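You operate a simulated robot arm through the tools that you are given. There is no shell and no other tool.

You are at the controls of a simulated robot arm. One attempt, no reset.

TASK
Put things in order on the top of the assembly table. At the end: the yellow adapter from the top of the assembly table stands where the grey red-band block stood; the silver white-band stainless adapter stands where the yellow adapter stood; the green standing tag (marked "FULL") from the top of the assembly table is on the grey steel dish; the brass sleeve from the top of the assembly table stands on top of the red file pad; the grey red-band block stands where the green standing tag stood; whatever was shut is shut again. Leave all else as you found it, and nothing knocked over.

Only the result counts: the job must be done as asked and must still hold three seconds after the hand-in. Knocking over, shifting, dropping, spilling or breaking anything else fails it.

THE ROBOT
A 7-joint arm with a two-finger parallel gripper, fixed in place. Base frame: the origin is at the foot of the arm, x ahead of it, y to its left, z up; the work surface is at about z = 0.88. Units: m, degrees, N and s.
With the tool pointing down near the work surface it reaches from about 0.3 to 0.7 m from the base axis. Its first joint turns from -66.0 to 66.0 degrees. Payload 1.57 kg.
The TCP is the grasp point between the finger pads, 0.03 m short of the fingertips. In the tool frame z runs along the fingers and y along their closing line. The gripper opens to 0.11 m. The fingers are 0.024 m wide and 0.012 m thick; the gripper's body (0.048 by 0.112 m) begins 0.078 m behind the TCP.
Orientation is that of the tool frame in the base frame, as a unit quaternion [w, x, y, z]. With the fingers straight down and closing along the base's y, the tool's x points along the base's -x, its y along +y and its z along -z.

THE INTERFACE
- The arm moves only by the tool servo_tool. Its arguments are lists of equal length, an entry for each row: "travel": the shift along the tool's x, y, z in units of 400 mm (1.0 is 400 mm), a list of three; "delta_rot": the turn, a rotation vector about the tool's x, y, z in units of 60 degrees (1.0 is 60 degrees), a list of three; "claw": the finger opening in m, from 0 to 0.11. In form: {"travel": [[x, y, z], ...], "delta_rot": [[rx, ry, rz], ...], "claw": [claw, ...]}. A call has 1 to 20 rows; each row is the pose to reach, as a shift and turn from the pose commanded when the call began, along the tool's axes at that moment. A call with a number of a shift or a turn outside -1 to 1 is refused whole. Each row takes 0.2 s and may step no farther than 0.05 m and 8.6 degrees from the row before; otherwise, or with a gripper value out of range, the whole call is refused. Where a pose cannot be reached the arm comes as near as it can. A force on the tool above 40 N (or 10 N above the force at the start of the call, whichever is more), or a blocked arm, ends the call early, and 0.2 s more pass. Each finger travels about 0.108 m/s and halts on what it meets, pressing with about 36 N; the grip force reading is that of the motor and also rises with nothing between the fingers. The clock runs only during rows and for 0.2 s after the last one: add rows that repeat a pose to give the fingers time. The reply holds the time, the measured pose of the TCP, the force on the tool along the base axes, the opening and the grip force, in the units named above and with some noise, with the torque about the TCP (base axes, N m) and any sound that the robot's microphone picked up.
- Cameras (640 x 400 px; columns grow to the right, rows downward): "scene" is fixed at [0.1735, -0.4145, 1.386]; the picture's right is [0.56, -0.83, 0.00], its down [-0.61, -0.41, -0.68] and it looks along [0.57, 0.38, -0.73] (base axes); focal length 322 px, centre (320, 200). "wrist" rides on the gripper at [0.07, 0.016, -0.141] in the tool frame; the picture's right is [-0.23, 0.97, 0.00], its down [-0.86, -0.20, -0.48] and it looks along [-0.47, -0.11, 0.88] (tool axes); focal length 222 px, centre (320, 200). There is no depth. A picture from a camera that has moved, and an enlarged one, comes with that camera's place and axes in the base frame and with its lens.
- capture(camera): a new picture of that camera. No time passes.
- close_up(camera, box): a new picture of the part [left, top, right, bottom] of that camera's present view, enlarged. No time passes.
- job_done(): hands the job in; it is judged then, once.

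Places have to be worked out from the pictures, the camera data and where the tool is seen. Open the gripper and draw the arm clear of the work before you hand the job in, unless the task says otherwise.

The tools are called after "Emit:" as name(argument=value, ...) on one line, values as JSON. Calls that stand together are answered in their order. servo_tool: Moves the arm, as the interface text tells. Its arguments: {"type":"object","properties":{"travel":{"type":"array"},"delta_rot":{"type":"array"},"claw":{"type":"array"}},"required":["travel","delta_rot","claw"]} The other tools are called the same way: capture (camera) takes a picture; close_up (camera, box) takes an enlarged picture of a part of a camera's view; job_done () hands the job in.

At the start:

```text
clock: 0.0
eef_pos: [0.351, -0.055, 1.1383]
tool_rot: [0.001, -0.001, 1.0, 0.001]
ft_force: [0.2, -0.3, 0.0]
moment: [0.02, -0.01, 0.0]
grip_width: 0.11
finger_force: 0.1
```

scene: 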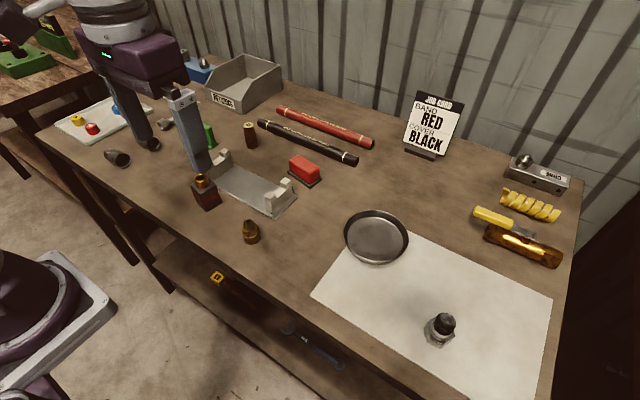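
wrist: 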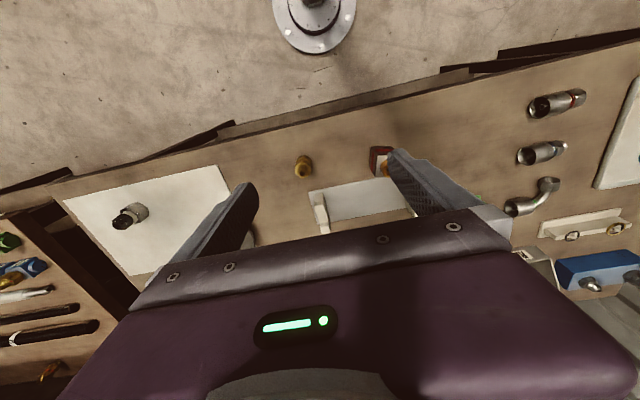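

The first pictures show a cluttered table, so I'll enlarge parts of the scene view to identify each object.

Emit:
close_up(camera="scene", box=[40, 40, 240, 200])

Emit:
close_up(camera="scene", box=[160, 100, 360, 260])

Emit:
close_up(camera="scene", box=[380, 80, 600, 280])

Emit:
close_up(camera="scene", box=[320, 200, 560, 400])

Emit:
close_up(camera="wrist", box=[240, 120, 640, 320])

```text
2.50 times, centred on (140, 120) of scene
camera zoom: at [0.1735, -0.4145, 1.386], right [0.56, -0.83, 0.0], down [-0.61, -0.41, -0.68], along [0.57, 0.38, -0.73], focal length 804 px, centre (770, 400)
```

zoom: 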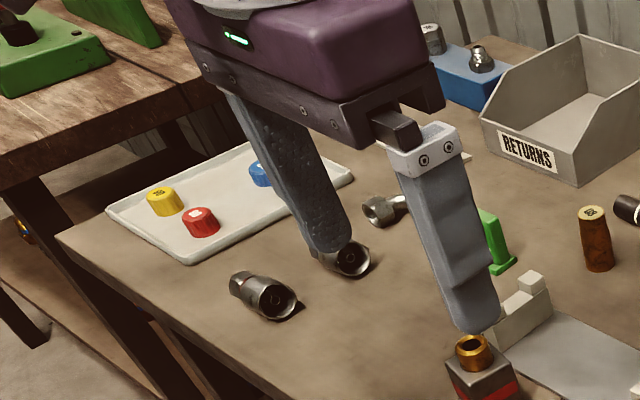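

```text
2.50 times, centred on (260, 180) of scene
camera zoom: at [0.1735, -0.4145, 1.386], right [0.56, -0.83, 0.0], down [-0.61, -0.41, -0.68], along [0.57, 0.38, -0.73], focal length 804 px, centre (470, 250)
```

zoom: 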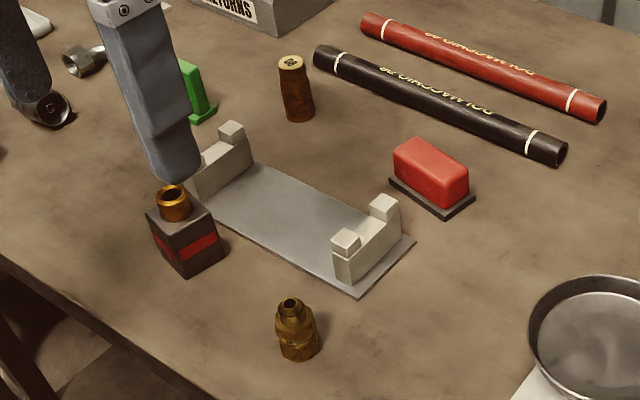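

```text
2.00 times, centred on (490, 180) of scene
camera zoom: at [0.1735, -0.4145, 1.386], right [0.56, -0.83, 0.0], down [-0.61, -0.41, -0.68], along [0.57, 0.38, -0.73], focal length 643 px, centre (-20, 240)
```

zoom: 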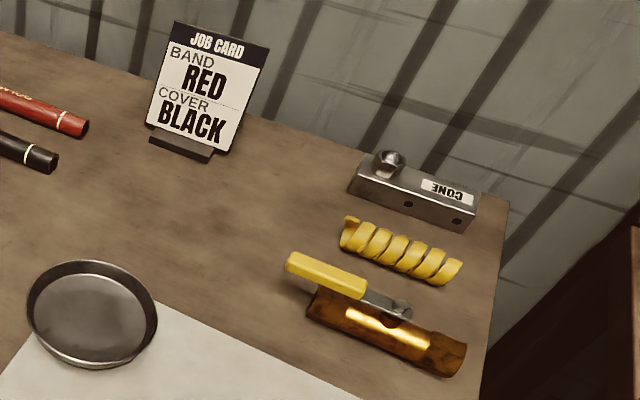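

```text
2.00 times, centred on (440, 300) of scene
camera zoom: at [0.1735, -0.4145, 1.386], right [0.56, -0.83, 0.0], down [-0.61, -0.41, -0.68], along [0.57, 0.38, -0.73], focal length 643 px, centre (80, 0)
```

zoom: 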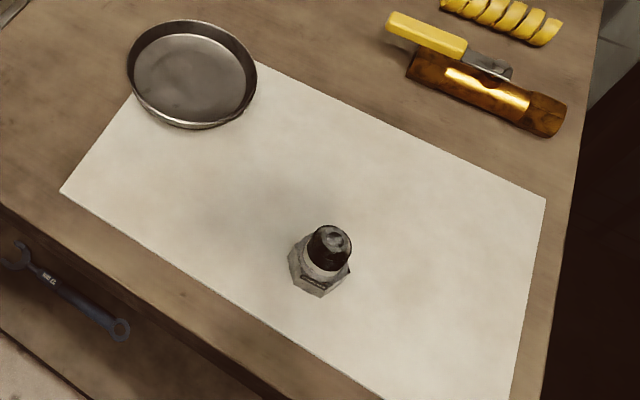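

```text
1.60 times, centred on (440, 220) of wrist
camera zoom: at [0.2833, -0.039, 1.28], right [0.23, 0.97, 0.0], down [0.86, -0.2, 0.48], along [0.47, -0.11, -0.88], focal length 355 px, centre (128, 168)
```

zoom: 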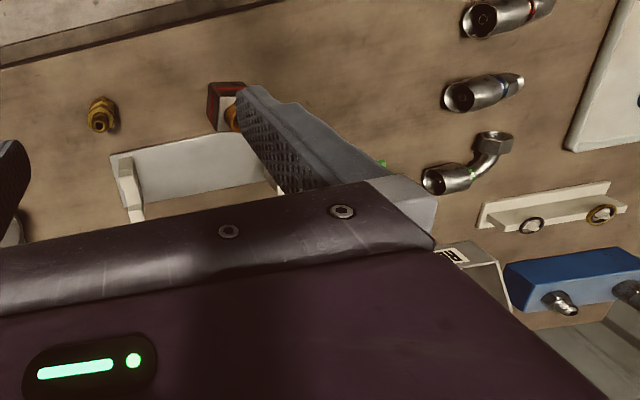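

I judge the brass adapter to be at about (0.40,-0.10), the red-band block (0.43,0.05), the green tag (0.57,0.19), the red pad (0.60,-0.08), the dish (0.54,-0.30) and the silver adapter (0.42,-0.47). I'll move the arm high over the middle to look down with the wrist camera.

Emit:
servo_tool(travel=[[-0.08, 0.04, -0.03], [-0.17, 0.09, -0.06], [-0.26, 0.13, -0.09], [-0.35, 0.18, -0.12], [-0.43, 0.22, -0.14], [-0.5, 0.2625, -0.155]], delta_rot=[[0, 0, 0], [0, 0, 0], [0, 0, 0], [0, 0, 0], [0, 0, 0], [0, 0, 0]], claw=[0.11, 0.11, 0.11, 0.11, 0.11, 0.11])

Emit:
capture(camera="wrist")

Emit:
capture(camera="scene")

```text
clock: 1.4
eef_pos: [0.5528, 0.0483, 1.1989]
tool_rot: [0.0, 0.0, 1.0, 0.0]
ft_force: [-1.1, 0.4, -0.4]
moment: [0.0, 0.01, -0.01]
grip_width: 0.11
finger_force: 0.0
```

```text
taken
camera wrist: at [0.484, 0.0656, 1.3399], right [0.23, 0.97, 0.0], down [0.86, -0.2, 0.48], along [0.47, -0.11, -0.88], focal length 222 px, centre (320, 200)
```

wrist: 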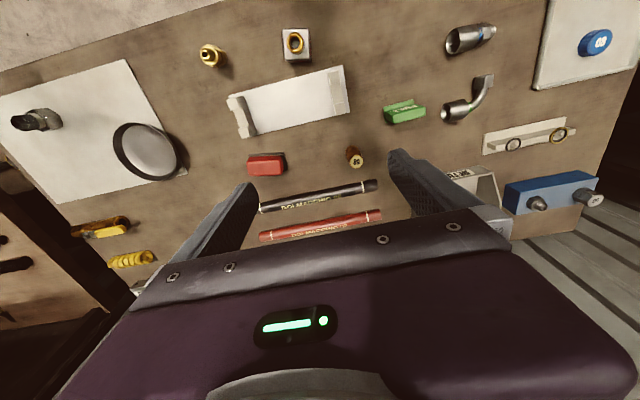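

```text
taken
```

scene: 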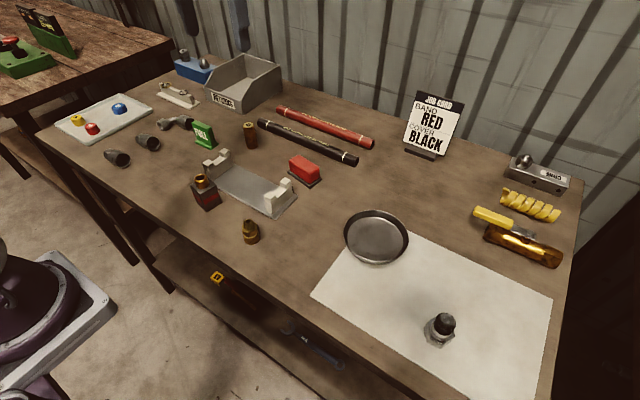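

Emit:
close_up(camera="scene", box=[180, 110, 280, 172])

Emit:
close_up(camera="scene", box=[180, 165, 280, 250])

Emit:
close_up(camera="wrist", box=[180, 10, 440, 180])

Emit:
close_up(camera="scene", box=[40, 30, 280, 180])

Emit:
close_up(camera="scene", box=[400, 290, 480, 360])

Emit:
close_up(camera="scene", box=[180, 240, 380, 400])

```text
6.40 times, centred on (230, 141) of scene
camera zoom: at [0.1735, -0.4145, 1.386], right [0.56, -0.83, 0.0], down [-0.61, -0.41, -0.68], along [0.57, 0.38, -0.73], focal length 2059 px, centre (896, 578)
```

zoom: 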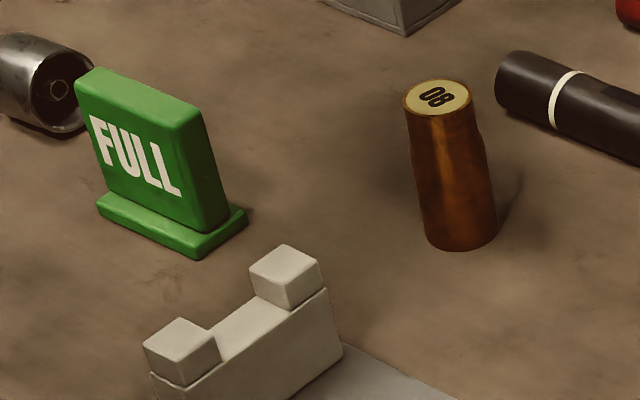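

```text
4.71 times, centred on (230, 208) of scene
camera zoom: at [0.1735, -0.4145, 1.386], right [0.56, -0.83, 0.0], down [-0.61, -0.41, -0.68], along [0.57, 0.38, -0.73], focal length 1514 px, centre (744, 165)
```

zoom: 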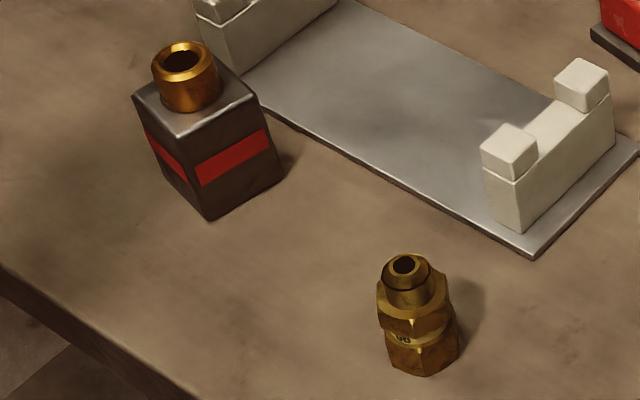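

```text
2.35 times, centred on (310, 95) of wrist
camera zoom: at [0.484, 0.0656, 1.3399], right [0.23, 0.97, 0.0], down [0.86, -0.2, 0.48], along [0.47, -0.11, -0.88], focal length 523 px, centre (344, 447)
```

zoom: 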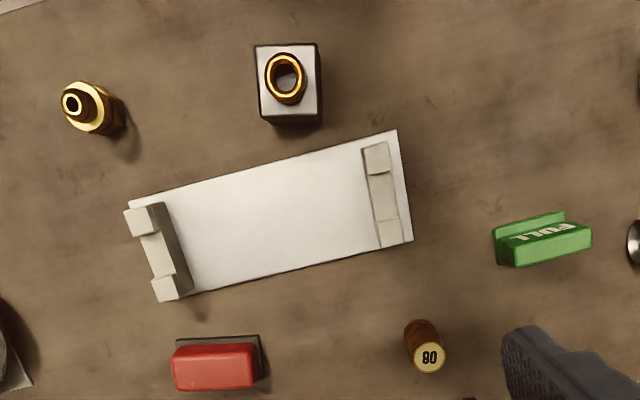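

```text
2.67 times, centred on (160, 105) of scene
camera zoom: at [0.1735, -0.4145, 1.386], right [0.56, -0.83, 0.0], down [-0.61, -0.41, -0.68], along [0.57, 0.38, -0.73], focal length 858 px, centre (747, 453)
```

zoom: 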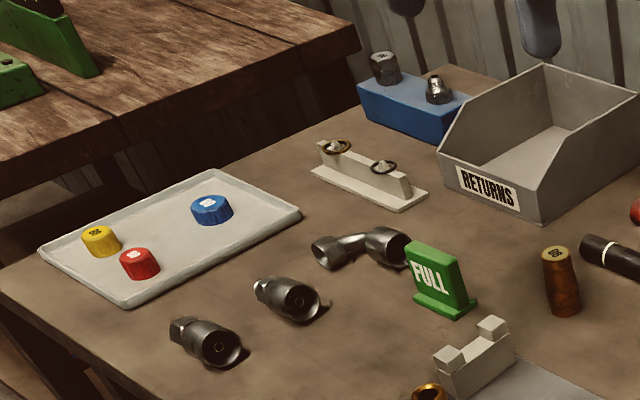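

```text
5.71 times, centred on (440, 325) of scene
camera zoom: at [0.1735, -0.4145, 1.386], right [0.56, -0.83, 0.0], down [-0.61, -0.41, -0.68], along [0.57, 0.38, -0.73], focal length 1838 px, centre (-366, -514)
```

zoom: 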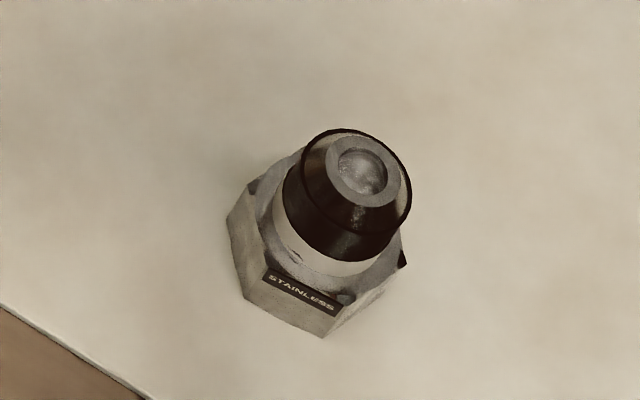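

```text
2.50 times, centred on (280, 320) of scene
camera zoom: at [0.1735, -0.4145, 1.386], right [0.56, -0.83, 0.0], down [-0.61, -0.41, -0.68], along [0.57, 0.38, -0.73], focal length 804 px, centre (420, -100)
```

zoom: 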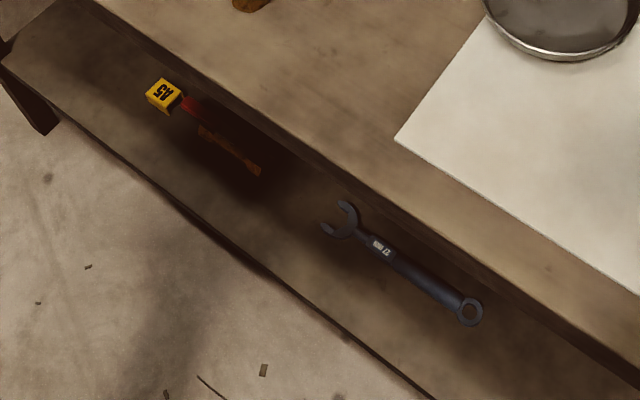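

Next I'll zoom further on the brass ring, the brown "08" cylinder, the red pad and the items at the edges, to be sure which one is the brass sleeve.

Emit:
close_up(camera="scene", box=[185, 165, 225, 215])

Emit:
close_up(camera="scene", box=[235, 112, 270, 155])

Emit:
close_up(camera="scene", box=[280, 145, 330, 195])

Emit:
close_up(camera="scene", box=[460, 140, 580, 280])

Emit:
close_up(camera="scene", box=[0, 0, 140, 90])

Emit:
close_up(camera="scene", box=[560, 200, 640, 400])

Emit:
close_up(camera="scene", box=[230, 210, 270, 250])

Emit:
close_up(camera="wrist", box=[0, 150, 260, 300])

```text
8.00 times, centred on (205, 190) of scene
camera zoom: at [0.1735, -0.4145, 1.386], right [0.56, -0.83, 0.0], down [-0.61, -0.41, -0.68], along [0.57, 0.38, -0.73], focal length 2573 px, centre (1240, 280)
```

zoom: 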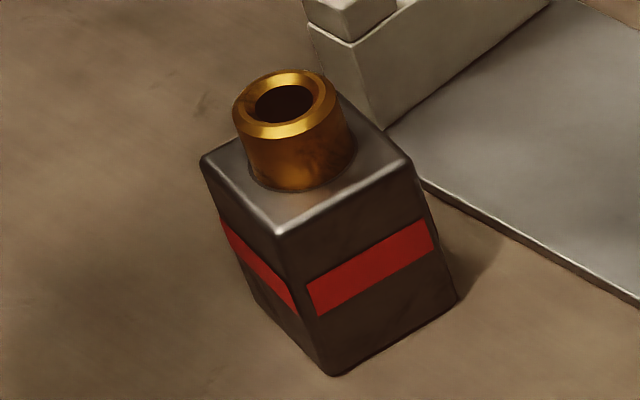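

```text
9.30 times, centred on (252, 134) of scene
camera zoom: at [0.1735, -0.4145, 1.386], right [0.56, -0.83, 0.0], down [-0.61, -0.41, -0.68], along [0.57, 0.38, -0.73], focal length 2992 px, centre (948, 819)
```

zoom: 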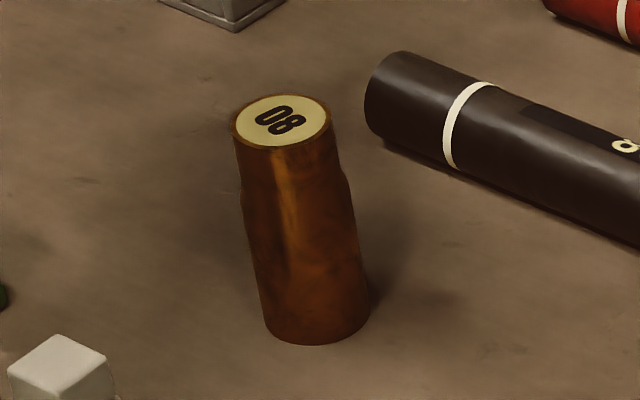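

```text
8.00 times, centred on (305, 170) of scene
camera zoom: at [0.1735, -0.4145, 1.386], right [0.56, -0.83, 0.0], down [-0.61, -0.41, -0.68], along [0.57, 0.38, -0.73], focal length 2573 px, centre (440, 440)
```

zoom: 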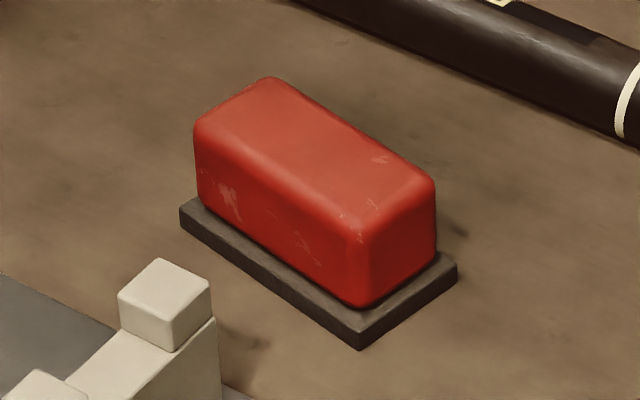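

```text
2.86 times, centred on (520, 210) of scene
camera zoom: at [0.1735, -0.4145, 1.386], right [0.56, -0.83, 0.0], down [-0.61, -0.41, -0.68], along [0.57, 0.38, -0.73], focal length 919 px, centre (-251, 171)
```

zoom: 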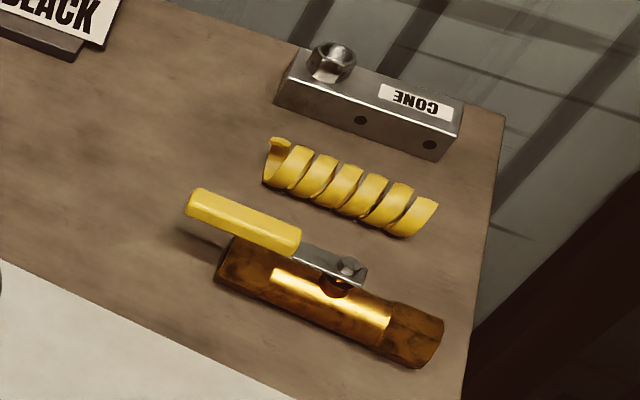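

```text
4.44 times, centred on (70, 45) of scene
camera zoom: at [0.1735, -0.4145, 1.386], right [0.56, -0.83, 0.0], down [-0.61, -0.41, -0.68], along [0.57, 0.38, -0.73], focal length 1430 px, centre (1431, 889)
```

zoom: 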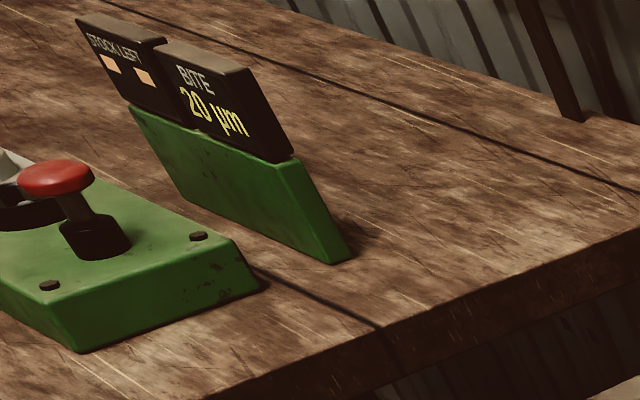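

```text
2.00 times, centred on (600, 300) of scene
camera zoom: at [0.1735, -0.4145, 1.386], right [0.56, -0.83, 0.0], down [-0.61, -0.41, -0.68], along [0.57, 0.38, -0.73], focal length 643 px, centre (-240, 0)
```

zoom: 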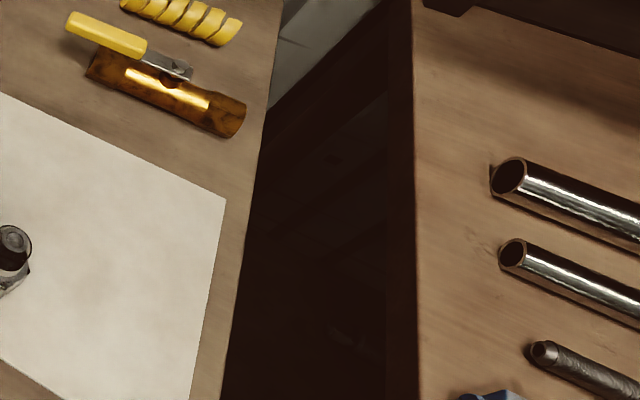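

```text
10.00 times, centred on (250, 230) of scene
camera zoom: at [0.1735, -0.4145, 1.386], right [0.56, -0.83, 0.0], down [-0.61, -0.41, -0.68], along [0.57, 0.38, -0.73], focal length 3217 px, centre (1020, -100)
```

zoom: 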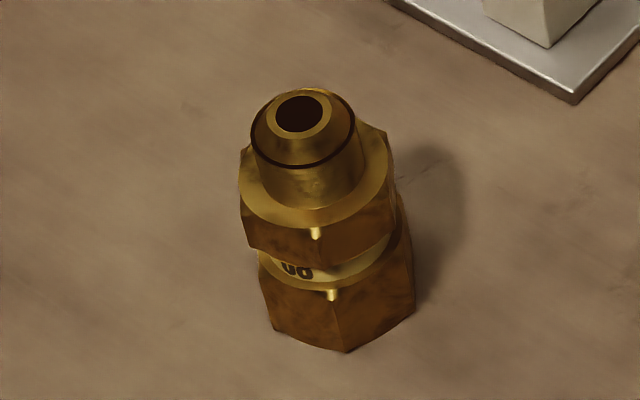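

```text
2.46 times, centred on (130, 225) of wrist
camera zoom: at [0.484, 0.0656, 1.3399], right [0.23, 0.97, 0.0], down [0.86, -0.2, 0.48], along [0.47, -0.11, -0.88], focal length 547 px, centre (788, 138)
```

zoom: 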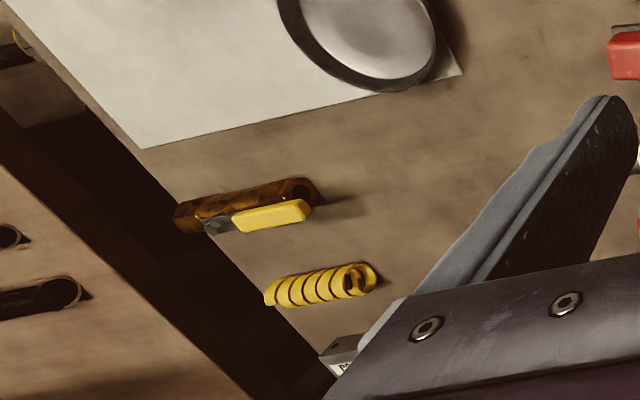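

The ring on the red-band block looks like a separate brass sleeve, standing at about (0.43,0.04) with the block top near z=0.935. The "08" cylinder is copper with a closed top. I'll hover above the ring and refine its position with the wrist camera.

Emit:
servo_tool(travel=[[0.06, -0.005, 0.07], [0.12, -0.01, 0.14], [0.18, -0.015, 0.21], [0.24, -0.02, 0.28], [0.3025, -0.025, 0.35]], delta_rot=[[0, 0, 0], [0, 0, 0], [0, 0, 0], [0, 0, 0], [0, 0, 0]], claw=[0.09, 0.07, 0.06, 0.06, 0.06])

Emit:
capture(camera="wrist")

Emit:
capture(camera="scene")

```text
clock: 2.6
eef_pos: [0.4273, 0.039, 1.0619]
tool_rot: [0.0, 0.0, 1.0, 0.001]
ft_force: [0.4, 0.0, -0.4]
moment: [0.02, 0.01, 0.06]
grip_width: 0.0598
finger_force: 0.0
```

```text
taken
camera wrist: at [0.3595, 0.0563, 1.2026], right [0.23, 0.97, 0.0], down [0.85, -0.2, 0.48], along [0.47, -0.11, -0.88], focal length 222 px, centre (320, 200)
```

wrist: 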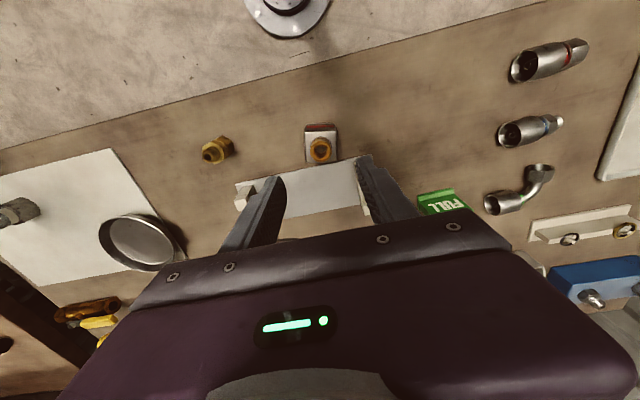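

```text
taken
```

scene: 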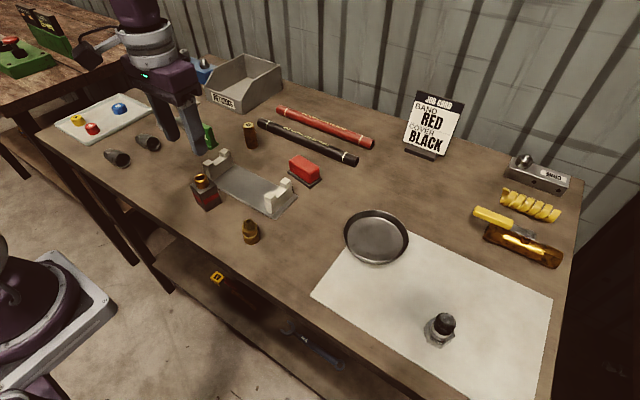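

The hand is above the block. I'll enlarge the wrist view around the ring to measure it.

Emit:
close_up(camera="wrist", box=[260, 100, 380, 175])

Emit:
close_up(camera="wrist", box=[180, 110, 260, 180])

```text
5.33 times, centred on (320, 138) of wrist
camera zoom: at [0.3595, 0.0563, 1.2026], right [0.23, 0.97, 0.0], down [0.85, -0.2, 0.48], along [0.47, -0.11, -0.88], focal length 1185 px, centre (320, 533)
```

zoom: 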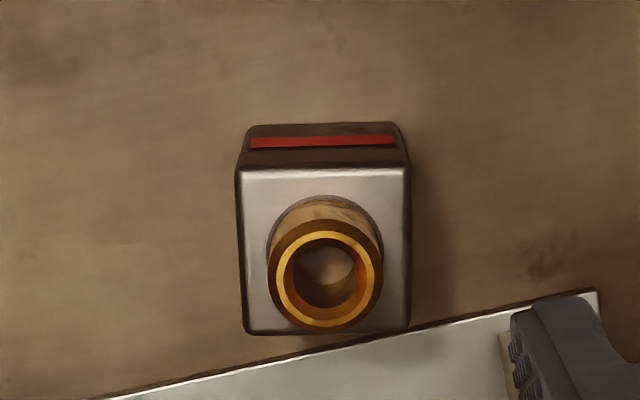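

```text
5.71 times, centred on (220, 145) of wrist
camera zoom: at [0.3595, 0.0563, 1.2026], right [0.23, 0.97, 0.0], down [0.85, -0.2, 0.48], along [0.47, -0.11, -0.88], focal length 1269 px, centre (891, 514)
```

zoom: 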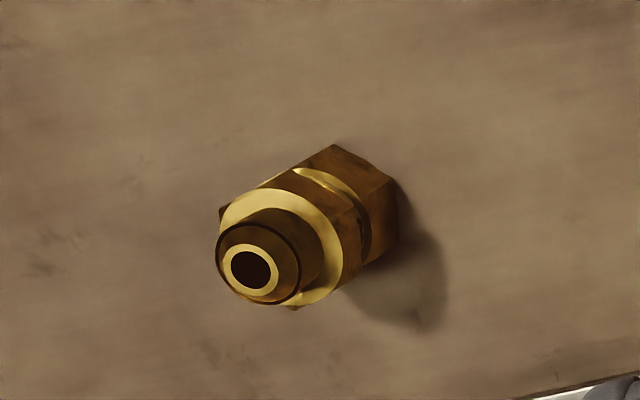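

The sleeve is hollow and separate, with a diameter of about 24 mm, centred at (0.430,0.041) on the block top at z≈0.935. I'll descend so the fingertips sit just above the block top, then close.

Emit:
servo_tool(travel=[[0, 0.001, 0.09], [0, 0.001, 0.18], [-0.001, 0.001, 0.2365], [-0.001, 0.001, 0.2365], [-0.001, 0.001, 0.2365], [-0.001, 0.001, 0.2365], [-0.001, 0.001, 0.2365]], delta_rot=[[0, 0, 0], [0, 0, 0], [0, 0, 0], [0, 0, 0], [0, 0, 0], [0, 0, 0], [0, 0, 0]], claw=[0.06, 0.06, 0.05, 0.04, 0.03, 0.01, 0.01])

Emit:
close_up(camera="scene", box=[160, 140, 260, 220])

Emit:
capture(camera="wrist")

```text
clock: 4.2
eef_pos: [0.4311, 0.0419, 0.966]
tool_rot: [0.0, -0.001, 1.0, 0.0]
ft_force: [-1.4, -0.6, 0.2]
moment: [0.08, 0.03, 0.05]
grip_width: 0.0238
finger_force: 35.9
```

```text
5.00 times, centred on (210, 180) of scene
camera zoom: at [0.1735, -0.4145, 1.386], right [0.56, -0.83, 0.0], down [-0.61, -0.41, -0.68], along [0.57, 0.38, -0.73], focal length 1608 px, centre (870, 300)
```

zoom: 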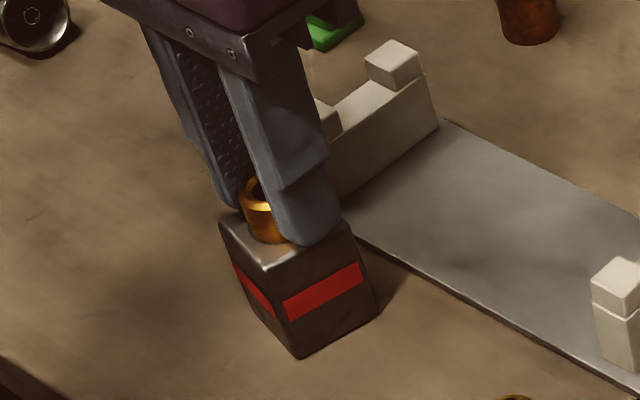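

```text
taken
camera wrist: at [0.3632, 0.0581, 1.108], right [0.23, 0.97, 0.0], down [0.86, -0.2, 0.48], along [0.47, -0.11, -0.88], focal length 222 px, centre (320, 200)
```

wrist: 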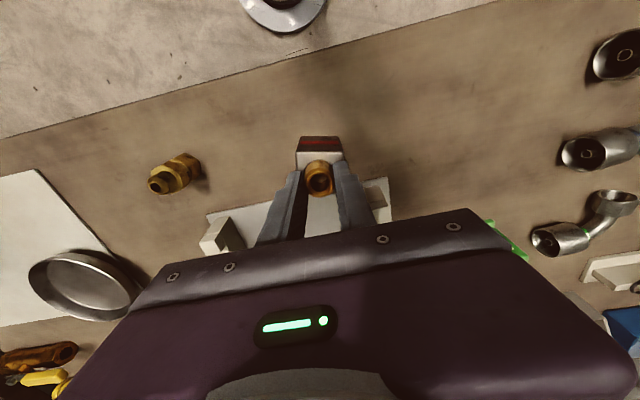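

The sleeve is gripped at 0.0238 m. I'll lift slowly and check that only the sleeve comes up.

Emit:
servo_tool(travel=[[0, 0, -0.03], [0, 0, -0.1], [0, 0, -0.2]], delta_rot=[[0, 0, 0], [0, 0, 0], [0, 0, 0]], claw=[0.01, 0.01, 0.01])

Emit:
close_up(camera="scene", box=[150, 90, 270, 220])

```text
clock: 5.0
eef_pos: [0.4289, 0.0401, 1.0481]
tool_rot: [0.001, -0.001, 1.0, 0.001]
ft_force: [0.5, 0.0, -5.2]
moment: [0.02, -0.01, 0.02]
grip_width: 0.021
finger_force: 34.8
```

```text
3.08 times, centred on (210, 155) of scene
camera zoom: at [0.1736, -0.4145, 1.386], right [0.56, -0.83, 0.0], down [-0.61, -0.41, -0.68], along [0.57, 0.38, -0.73], focal length 990 px, centre (658, 338)
```

zoom: 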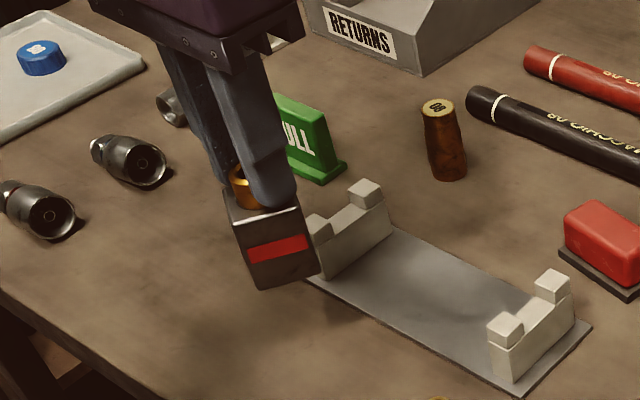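

The block came up with the ring (about 5 N of load), so the ring is part of the block and the real brass sleeve must be the "08" cylinder. I'll look closely at the grip, then set the block straight back down.

Emit:
close_up(camera="scene", box=[200, 130, 270, 190])

Emit:
close_up(camera="wrist", box=[270, 120, 370, 240])

```text
6.67 times, centred on (235, 160) of scene
camera zoom: at [0.1736, -0.4145, 1.386], right [0.56, -0.83, 0.0], down [-0.61, -0.41, -0.68], along [0.57, 0.38, -0.73], focal length 2144 px, centre (887, 467)
```

zoom: 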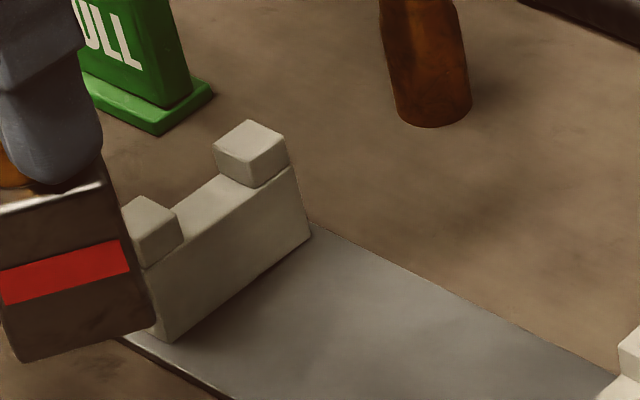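

```text
3.33 times, centred on (320, 180) of wrist
camera zoom: at [0.3609, 0.0568, 1.1894], right [0.23, 0.97, 0.0], down [0.86, -0.2, 0.48], along [0.47, -0.11, -0.88], focal length 740 px, centre (320, 267)
```

zoom: 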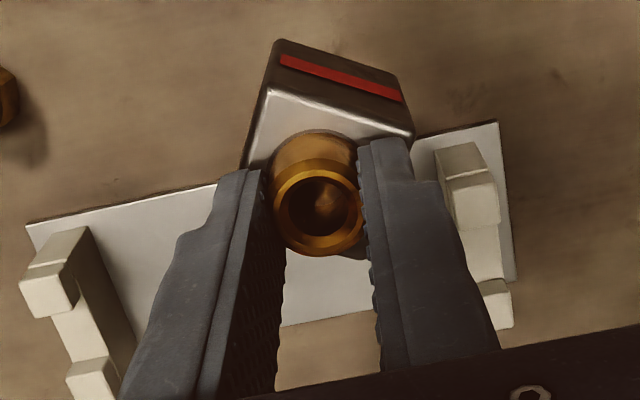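

The block has tilted and is creeping out of the grip, so I'll lower it at once to its original spot, easing the last few millimetres.

Emit:
servo_tool(travel=[[0, 0, 0.1], [0, 0, 0.175], [0, 0, 0.19], [0, 0, 0.197]], delta_rot=[[0, 0, 0], [0, 0, 0], [0, 0, 0], [0, 0, 0]], claw=[0.01, 0.01, 0.01, 0.01])

Emit:
close_up(camera="scene", box=[160, 140, 260, 220])

Emit:
close_up(camera="wrist", box=[270, 120, 370, 240])

```text
clock: 6.0
eef_pos: [0.432, 0.041, 0.9673]
tool_rot: [0.001, -0.001, 1.0, 0.001]
ft_force: [-3.7, 2.5, 14.3]
moment: [0.01, 0.47, -0.1]
grip_width: 0.0215
finger_force: 34.6
```

```text
5.00 times, centred on (210, 180) of scene
camera zoom: at [0.1732, -0.4145, 1.386], right [0.56, -0.83, 0.0], down [-0.6, -0.41, -0.68], along [0.57, 0.38, -0.73], focal length 1608 px, centre (870, 300)
```

zoom: 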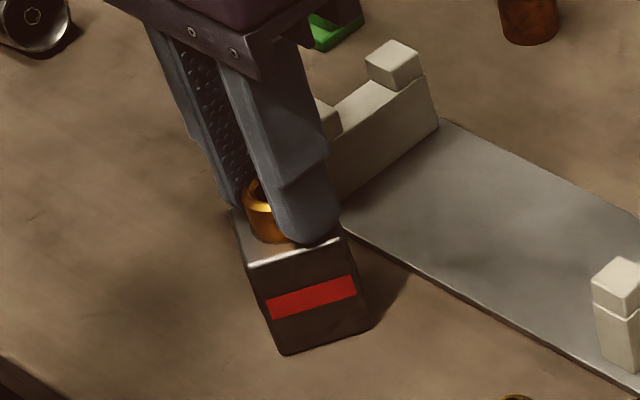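

```text
3.33 times, centred on (320, 180) of wrist
camera zoom: at [0.3633, 0.0575, 1.1085], right [0.23, 0.97, 0.0], down [0.85, -0.2, 0.48], along [0.47, -0.11, -0.88], focal length 740 px, centre (320, 267)
```

zoom: 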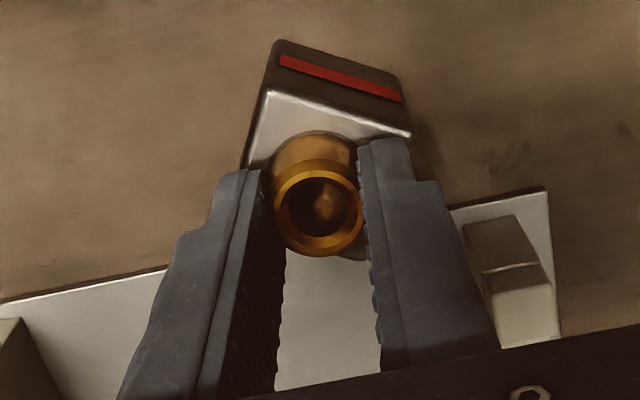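

One bottom edge is touching and the block is tilted a few degrees. A little more downward push should rotate it flat in the pads before I release it.

Emit:
servo_tool(travel=[[0, 0, 0.004], [0, 0, 0.008], [0, 0, 0.008]], delta_rot=[[0, 0, 0], [0, 0, 0], [0, 0, 0]], claw=[0.01, 0.01, 0.01])

Emit:
close_up(camera="scene", box=[160, 140, 260, 220])

Emit:
close_up(camera="wrist", box=[270, 120, 370, 240])

```text
clock: 6.7
eef_pos: [0.4318, 0.0417, 0.9649]
tool_rot: [0.0, 0.0, 1.0, 0.0]
ft_force: [-3.8, 1.0, 10.7]
moment: [-0.15, 0.15, -0.06]
grip_width: 0.0215
finger_force: 34.7
stopped in row 3: the force on the tool passed its limit at 46 N (the readings are from after the stop); the commanded pose is now the measured one
```

```text
5.00 times, centred on (210, 180) of scene
camera zoom: at [0.1732, -0.4145, 1.386], right [0.56, -0.83, 0.0], down [-0.6, -0.41, -0.68], along [0.57, 0.38, -0.73], focal length 1608 px, centre (870, 300)
```

zoom: 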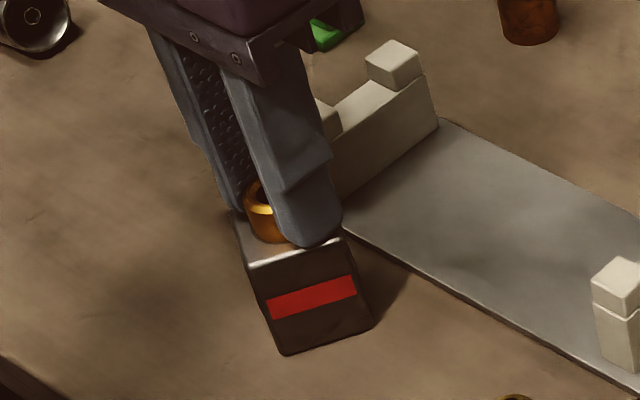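

```text
3.33 times, centred on (320, 180) of wrist
camera zoom: at [0.3635, 0.0574, 1.1063], right [0.23, 0.97, 0.0], down [0.85, -0.2, 0.48], along [0.47, -0.11, -0.88], focal length 740 px, centre (320, 267)
```

zoom: 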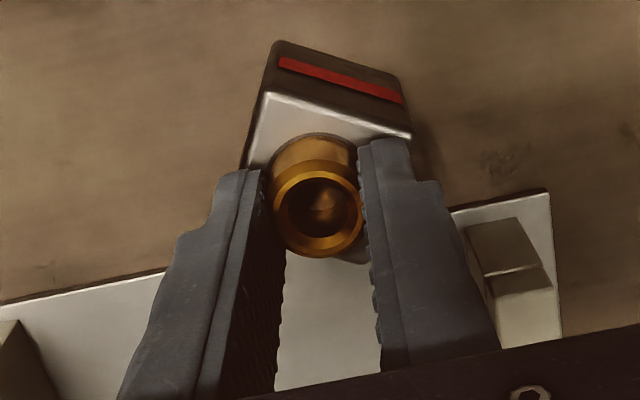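

The force rose sharply, so the block is probably seated. I'll open the fingers slowly and check the block.

Emit:
servo_tool(travel=[[0, 0, 0], [0, 0, 0], [0, 0, 0], [0, 0, 0], [0, 0, 0]], delta_rot=[[0, 0, 0], [0, 0, 0], [0, 0, 0], [0, 0, 0], [0, 0, 0]], claw=[0.021, 0.026, 0.034, 0.045, 0.06])

Emit:
close_up(camera="scene", box=[160, 140, 260, 220])

Emit:
close_up(camera="wrist", box=[270, 120, 370, 240])

```text
clock: 7.8
eef_pos: [0.4334, 0.0392, 0.9657]
tool_rot: [0.002, 0.0, 1.0, 0.0]
ft_force: [-1.5, 3.3, 19.5]
moment: [-0.47, -0.06, 0.01]
grip_width: 0.0575
finger_force: 0.2
```

```text
5.00 times, centred on (210, 180) of scene
camera zoom: at [0.1732, -0.4145, 1.386], right [0.56, -0.83, 0.0], down [-0.6, -0.41, -0.68], along [0.57, 0.38, -0.73], focal length 1608 px, centre (870, 300)
```

zoom: 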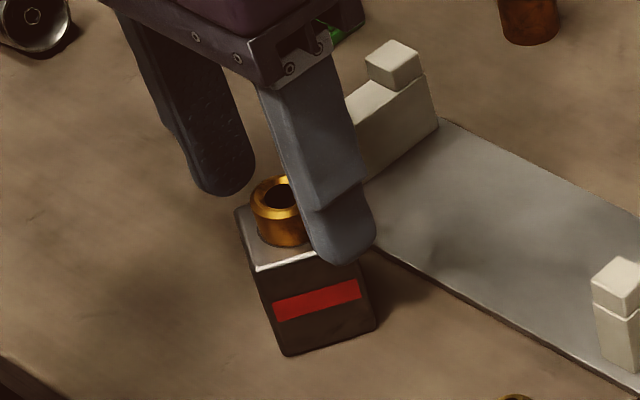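

```text
3.33 times, centred on (320, 180) of wrist
camera zoom: at [0.3638, 0.0572, 1.1061], right [0.23, 0.97, 0.0], down [0.85, -0.2, 0.48], along [0.47, -0.11, -0.88], focal length 740 px, centre (320, 267)
```

zoom: 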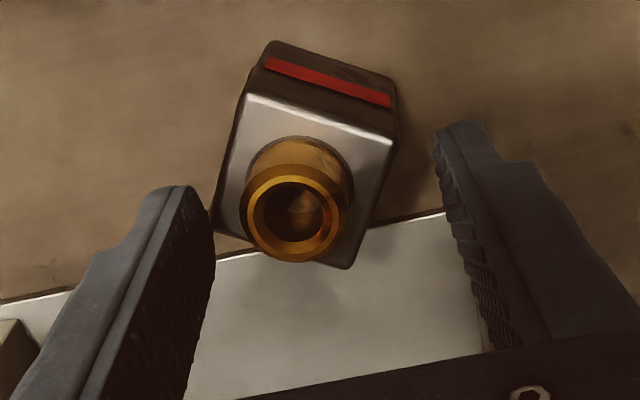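

The block stands free, but the reading shows 19.5 N upward at about y=-0.024, so the -y finger is probably resting on the block's edge. I'll raise straight up slowly.

Emit:
servo_tool(travel=[[0, 0, -0.015], [0, 0, -0.04], [0, 0, -0.1], [0, 0, -0.2], [0, 0, -0.25]], delta_rot=[[0, 0, 0], [0, 0, 0], [0, 0, 0], [0, 0, 0], [0, 0, 0]], claw=[0.06, 0.06, 0.06, 0.06, 0.06])

Emit:
close_up(camera="scene", box=[160, 140, 260, 220])

Emit:
close_up(camera="wrist", box=[260, 100, 380, 175])

Emit:
capture(camera="scene")

```text
clock: 9.1
eef_pos: [0.432, 0.0423, 1.0632]
tool_rot: [0.002, 0.0, 1.0, 0.0]
ft_force: [0.1, 0.6, -0.5]
moment: [-0.01, 0.01, 0.0]
grip_width: 0.0599
finger_force: 0.1
```

```text
5.00 times, centred on (210, 180) of scene
camera zoom: at [0.1735, -0.4145, 1.386], right [0.56, -0.83, 0.0], down [-0.61, -0.41, -0.68], along [0.57, 0.38, -0.73], focal length 1608 px, centre (870, 300)
```

zoom: 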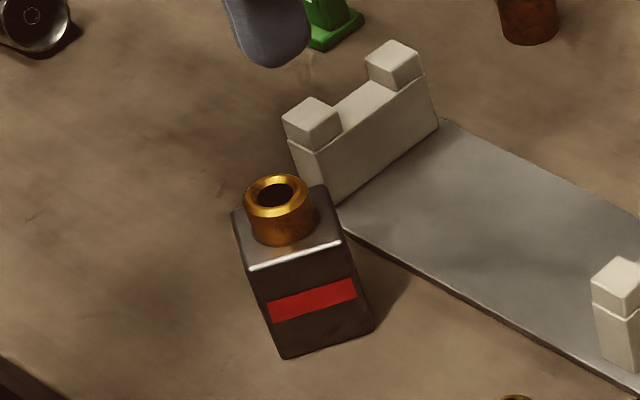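

```text
5.33 times, centred on (320, 138) of wrist
camera zoom: at [0.3632, 0.0584, 1.2045], right [0.23, 0.97, 0.0], down [0.85, -0.2, 0.48], along [0.47, -0.11, -0.88], focal length 1185 px, centre (320, 533)
```

zoom: 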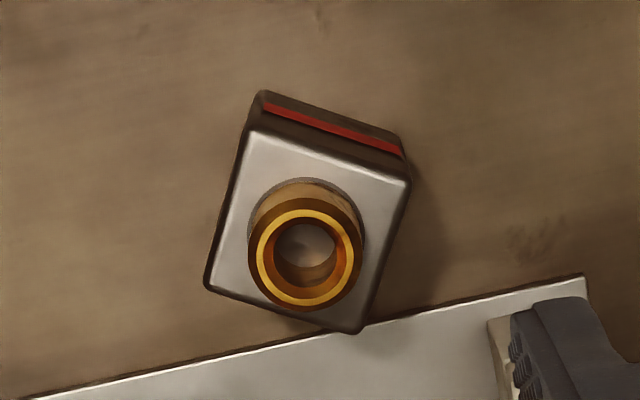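

```text
taken
```

scene: 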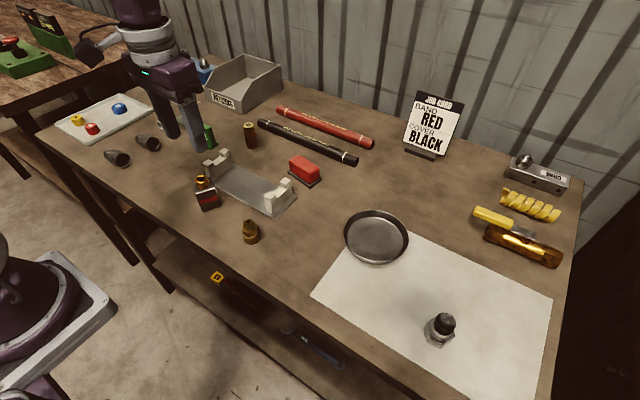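

The block stands upright near its original place, slightly turned (yaw about -29°). The target spot I recorded for it is (0.431,0.040). Next is the "08" brass sleeve, so I'll hover above it.

Emit:
servo_tool(travel=[[-0.09, 0.027, -0.02], [-0.19, 0.054, -0.04], [-0.29, 0.08, -0.04], [-0.39, 0.107, -0.04], [-0.481, 0.134, -0.04]], delta_rot=[[0, 0, 0], [0, 0, 0], [0, 0, 0], [0, 0, 0], [0, 0, 0]], claw=[0.06, 0.06, 0.06, 0.06, 0.06])

Emit:
capture(camera="wrist")

Emit:
close_up(camera="wrist", box=[260, 100, 380, 175])

Emit:
close_up(camera="scene", box=[160, 90, 340, 230])

```text
clock: 10.2
eef_pos: [0.6221, 0.094, 1.0808]
tool_rot: [0.0, 0.0, 1.0, 0.0]
ft_force: [-0.2, -0.5, 0.9]
moment: [0.01, 0.03, 0.03]
grip_width: 0.06
finger_force: 0.1
```

```text
taken
camera wrist: at [0.5548, 0.11, 1.2221], right [0.23, 0.97, 0.0], down [0.86, -0.2, 0.48], along [0.47, -0.11, -0.88], focal length 222 px, centre (320, 200)
```

wrist: 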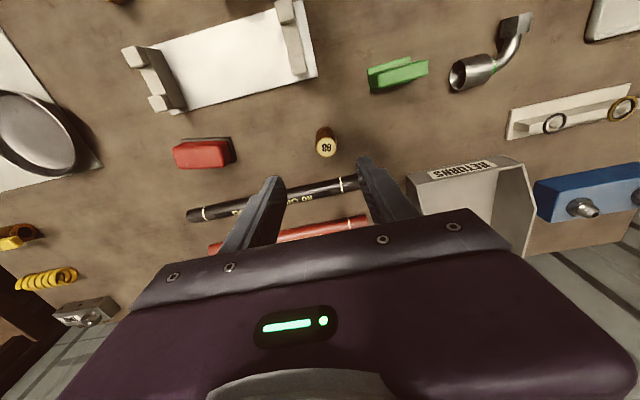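

```text
5.33 times, centred on (320, 138) of wrist
camera zoom: at [0.5548, 0.11, 1.2221], right [0.23, 0.97, 0.0], down [0.86, -0.2, 0.48], along [0.47, -0.11, -0.88], focal length 1185 px, centre (320, 533)
```

zoom: 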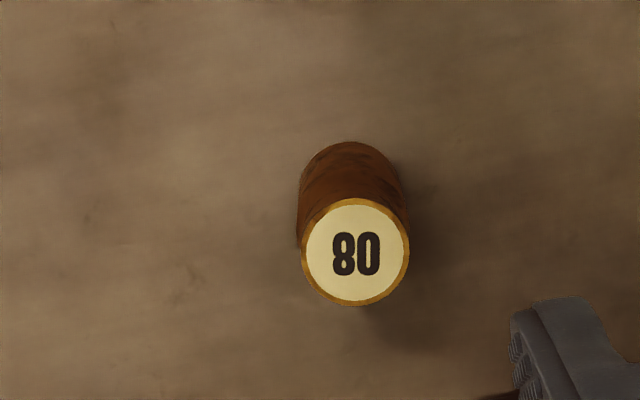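

```text
2.86 times, centred on (250, 160) of scene
camera zoom: at [0.1735, -0.4145, 1.386], right [0.56, -0.83, 0.0], down [-0.61, -0.41, -0.68], along [0.57, 0.38, -0.73], focal length 919 px, centre (520, 314)
```

zoom: 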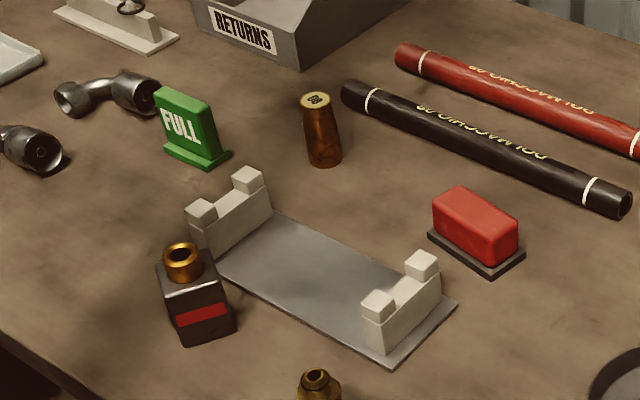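

The sleeve is at about (0.630,0.099), 26–30 mm in diameter and 63 mm tall. I'll move down to just above it and check alignment.

Emit:
servo_tool(travel=[[-0.006, 0.005, 0.08], [-0.011, 0.01, 0.16], [-0.011, 0.01, 0.24]], delta_rot=[[0, 0, 0], [0, 0, 0], [0, 0, 0]], claw=[0.06, 0.06, 0.06])

Emit:
close_up(camera="wrist", box=[240, 100, 400, 240])

Emit:
close_up(camera="scene", box=[200, 80, 300, 170])

```text
clock: 11.1
eef_pos: [0.6259, 0.0966, 0.9851]
tool_rot: [0.001, -0.001, 1.0, 0.0]
ft_force: [-0.4, -0.2, -0.2]
moment: [0.0, -0.01, -0.01]
grip_width: 0.06
finger_force: 0.0
```

```text
2.86 times, centred on (320, 170) of wrist
camera zoom: at [0.5571, 0.1135, 1.1265], right [0.23, 0.97, 0.0], down [0.85, -0.2, 0.48], along [0.47, -0.11, -0.88], focal length 635 px, centre (320, 286)
```

zoom: 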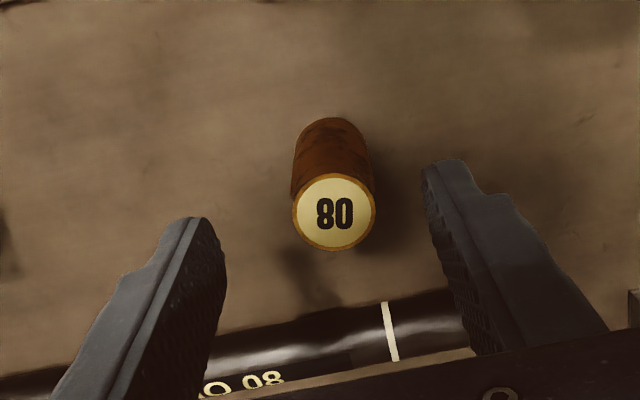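

```text
4.44 times, centred on (250, 125) of scene
camera zoom: at [0.1735, -0.4145, 1.386], right [0.56, -0.83, 0.0], down [-0.61, -0.41, -0.68], along [0.57, 0.38, -0.73], focal length 1430 px, centre (631, 533)
```

zoom: 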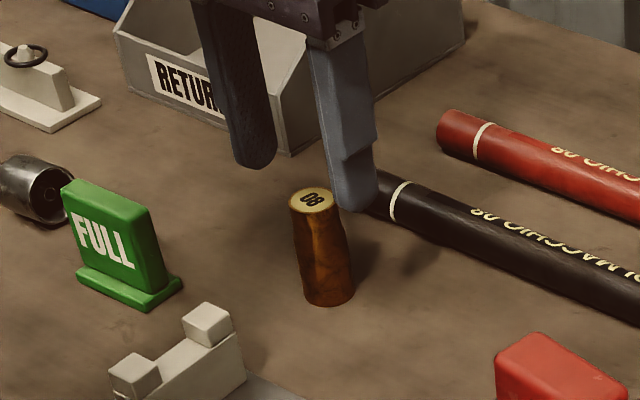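

The sleeve is offset from the tool axis by about (+3,+4) mm. I'll correct that, descend to TCP z≈0.92 and grip.

Emit:
servo_tool(travel=[[-0.0075, 0.01, 0], [-0.0075, 0.01, 0.08], [-0.0075, 0.01, 0.1625], [-0.0075, 0.01, 0.1625], [-0.0075, 0.01, 0.1625], [-0.0075, 0.01, 0.1625], [-0.0075, 0.01, 0.1625]], delta_rot=[[0, 0, 0], [0, 0, 0], [0, 0, 0], [0, 0, 0], [0, 0, 0], [0, 0, 0], [0, 0, 0]], claw=[0.06, 0.06, 0.06, 0.045, 0.03, 0.01, 0.01])

Emit:
close_up(camera="wrist", box=[240, 100, 400, 240])

Emit:
close_up(camera="scene", box=[200, 80, 300, 170])

```text
clock: 12.7
eef_pos: [0.6327, 0.1017, 0.9225]
tool_rot: [0.002, 0.001, 1.0, 0.001]
ft_force: [0.5, 0.8, 0.8]
moment: [-0.02, 0.0, -0.02]
grip_width: 0.0282
finger_force: 36.0
```

```text
2.86 times, centred on (320, 170) of wrist
camera zoom: at [0.5639, 0.1182, 1.0635], right [0.23, 0.97, 0.0], down [0.85, -0.2, 0.48], along [0.47, -0.11, -0.88], focal length 635 px, centre (320, 286)
```

zoom: 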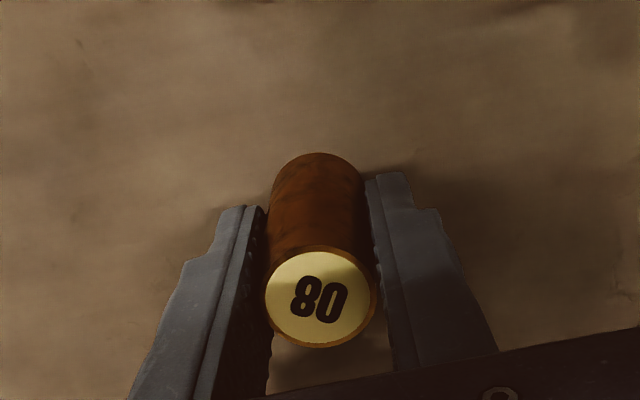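

```text
4.44 times, centred on (250, 125) of scene
camera zoom: at [0.1735, -0.4145, 1.386], right [0.56, -0.83, 0.0], down [-0.61, -0.41, -0.68], along [0.57, 0.38, -0.73], focal length 1430 px, centre (631, 533)
```

zoom: 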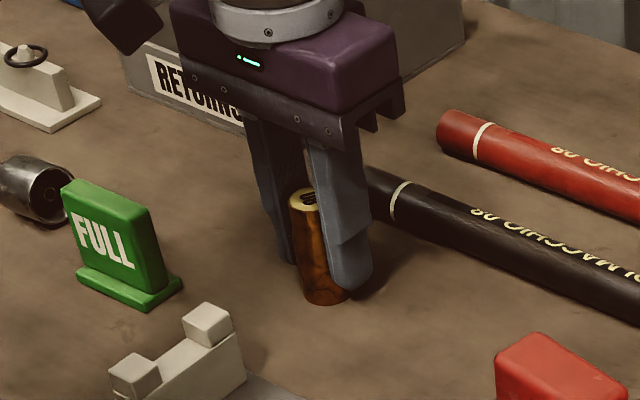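

The sleeve sits about 3–4 mm toward the base from the tool axis. For a sound grip I'll open, shift and close again.

Emit:
servo_tool(travel=[[0, 0, 0], [0, 0, 0], [0.009, 0, 0], [0.009, 0, 0], [0.009, 0, 0], [0.009, 0, 0], [0.009, 0, 0]], delta_rot=[[0, 0, 0], [0, 0, 0], [0, 0, 0], [0, 0, 0], [0, 0, 0], [0, 0, 0], [0, 0, 0]], claw=[0.034, 0.042, 0.042, 0.036, 0.03, 0.02, 0.01])

Emit:
close_up(camera="wrist", box=[240, 100, 400, 240])

```text
clock: 14.2
eef_pos: [0.6294, 0.101, 0.9228]
tool_rot: [0.001, 0.0, 1.0, 0.0]
ft_force: [-0.4, -0.3, 0.1]
moment: [0.04, 0.0, 0.0]
grip_width: 0.0281
finger_force: 36.1
```

```text
2.86 times, centred on (320, 170) of wrist
camera zoom: at [0.5609, 0.1179, 1.0633], right [0.23, 0.97, 0.0], down [0.85, -0.2, 0.48], along [0.47, -0.11, -0.88], focal length 635 px, centre (320, 286)
```

zoom: 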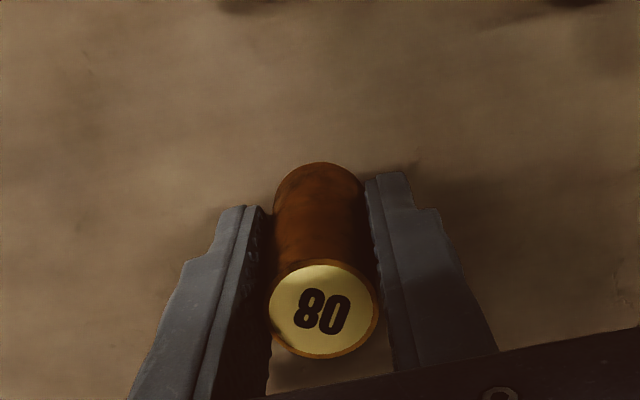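

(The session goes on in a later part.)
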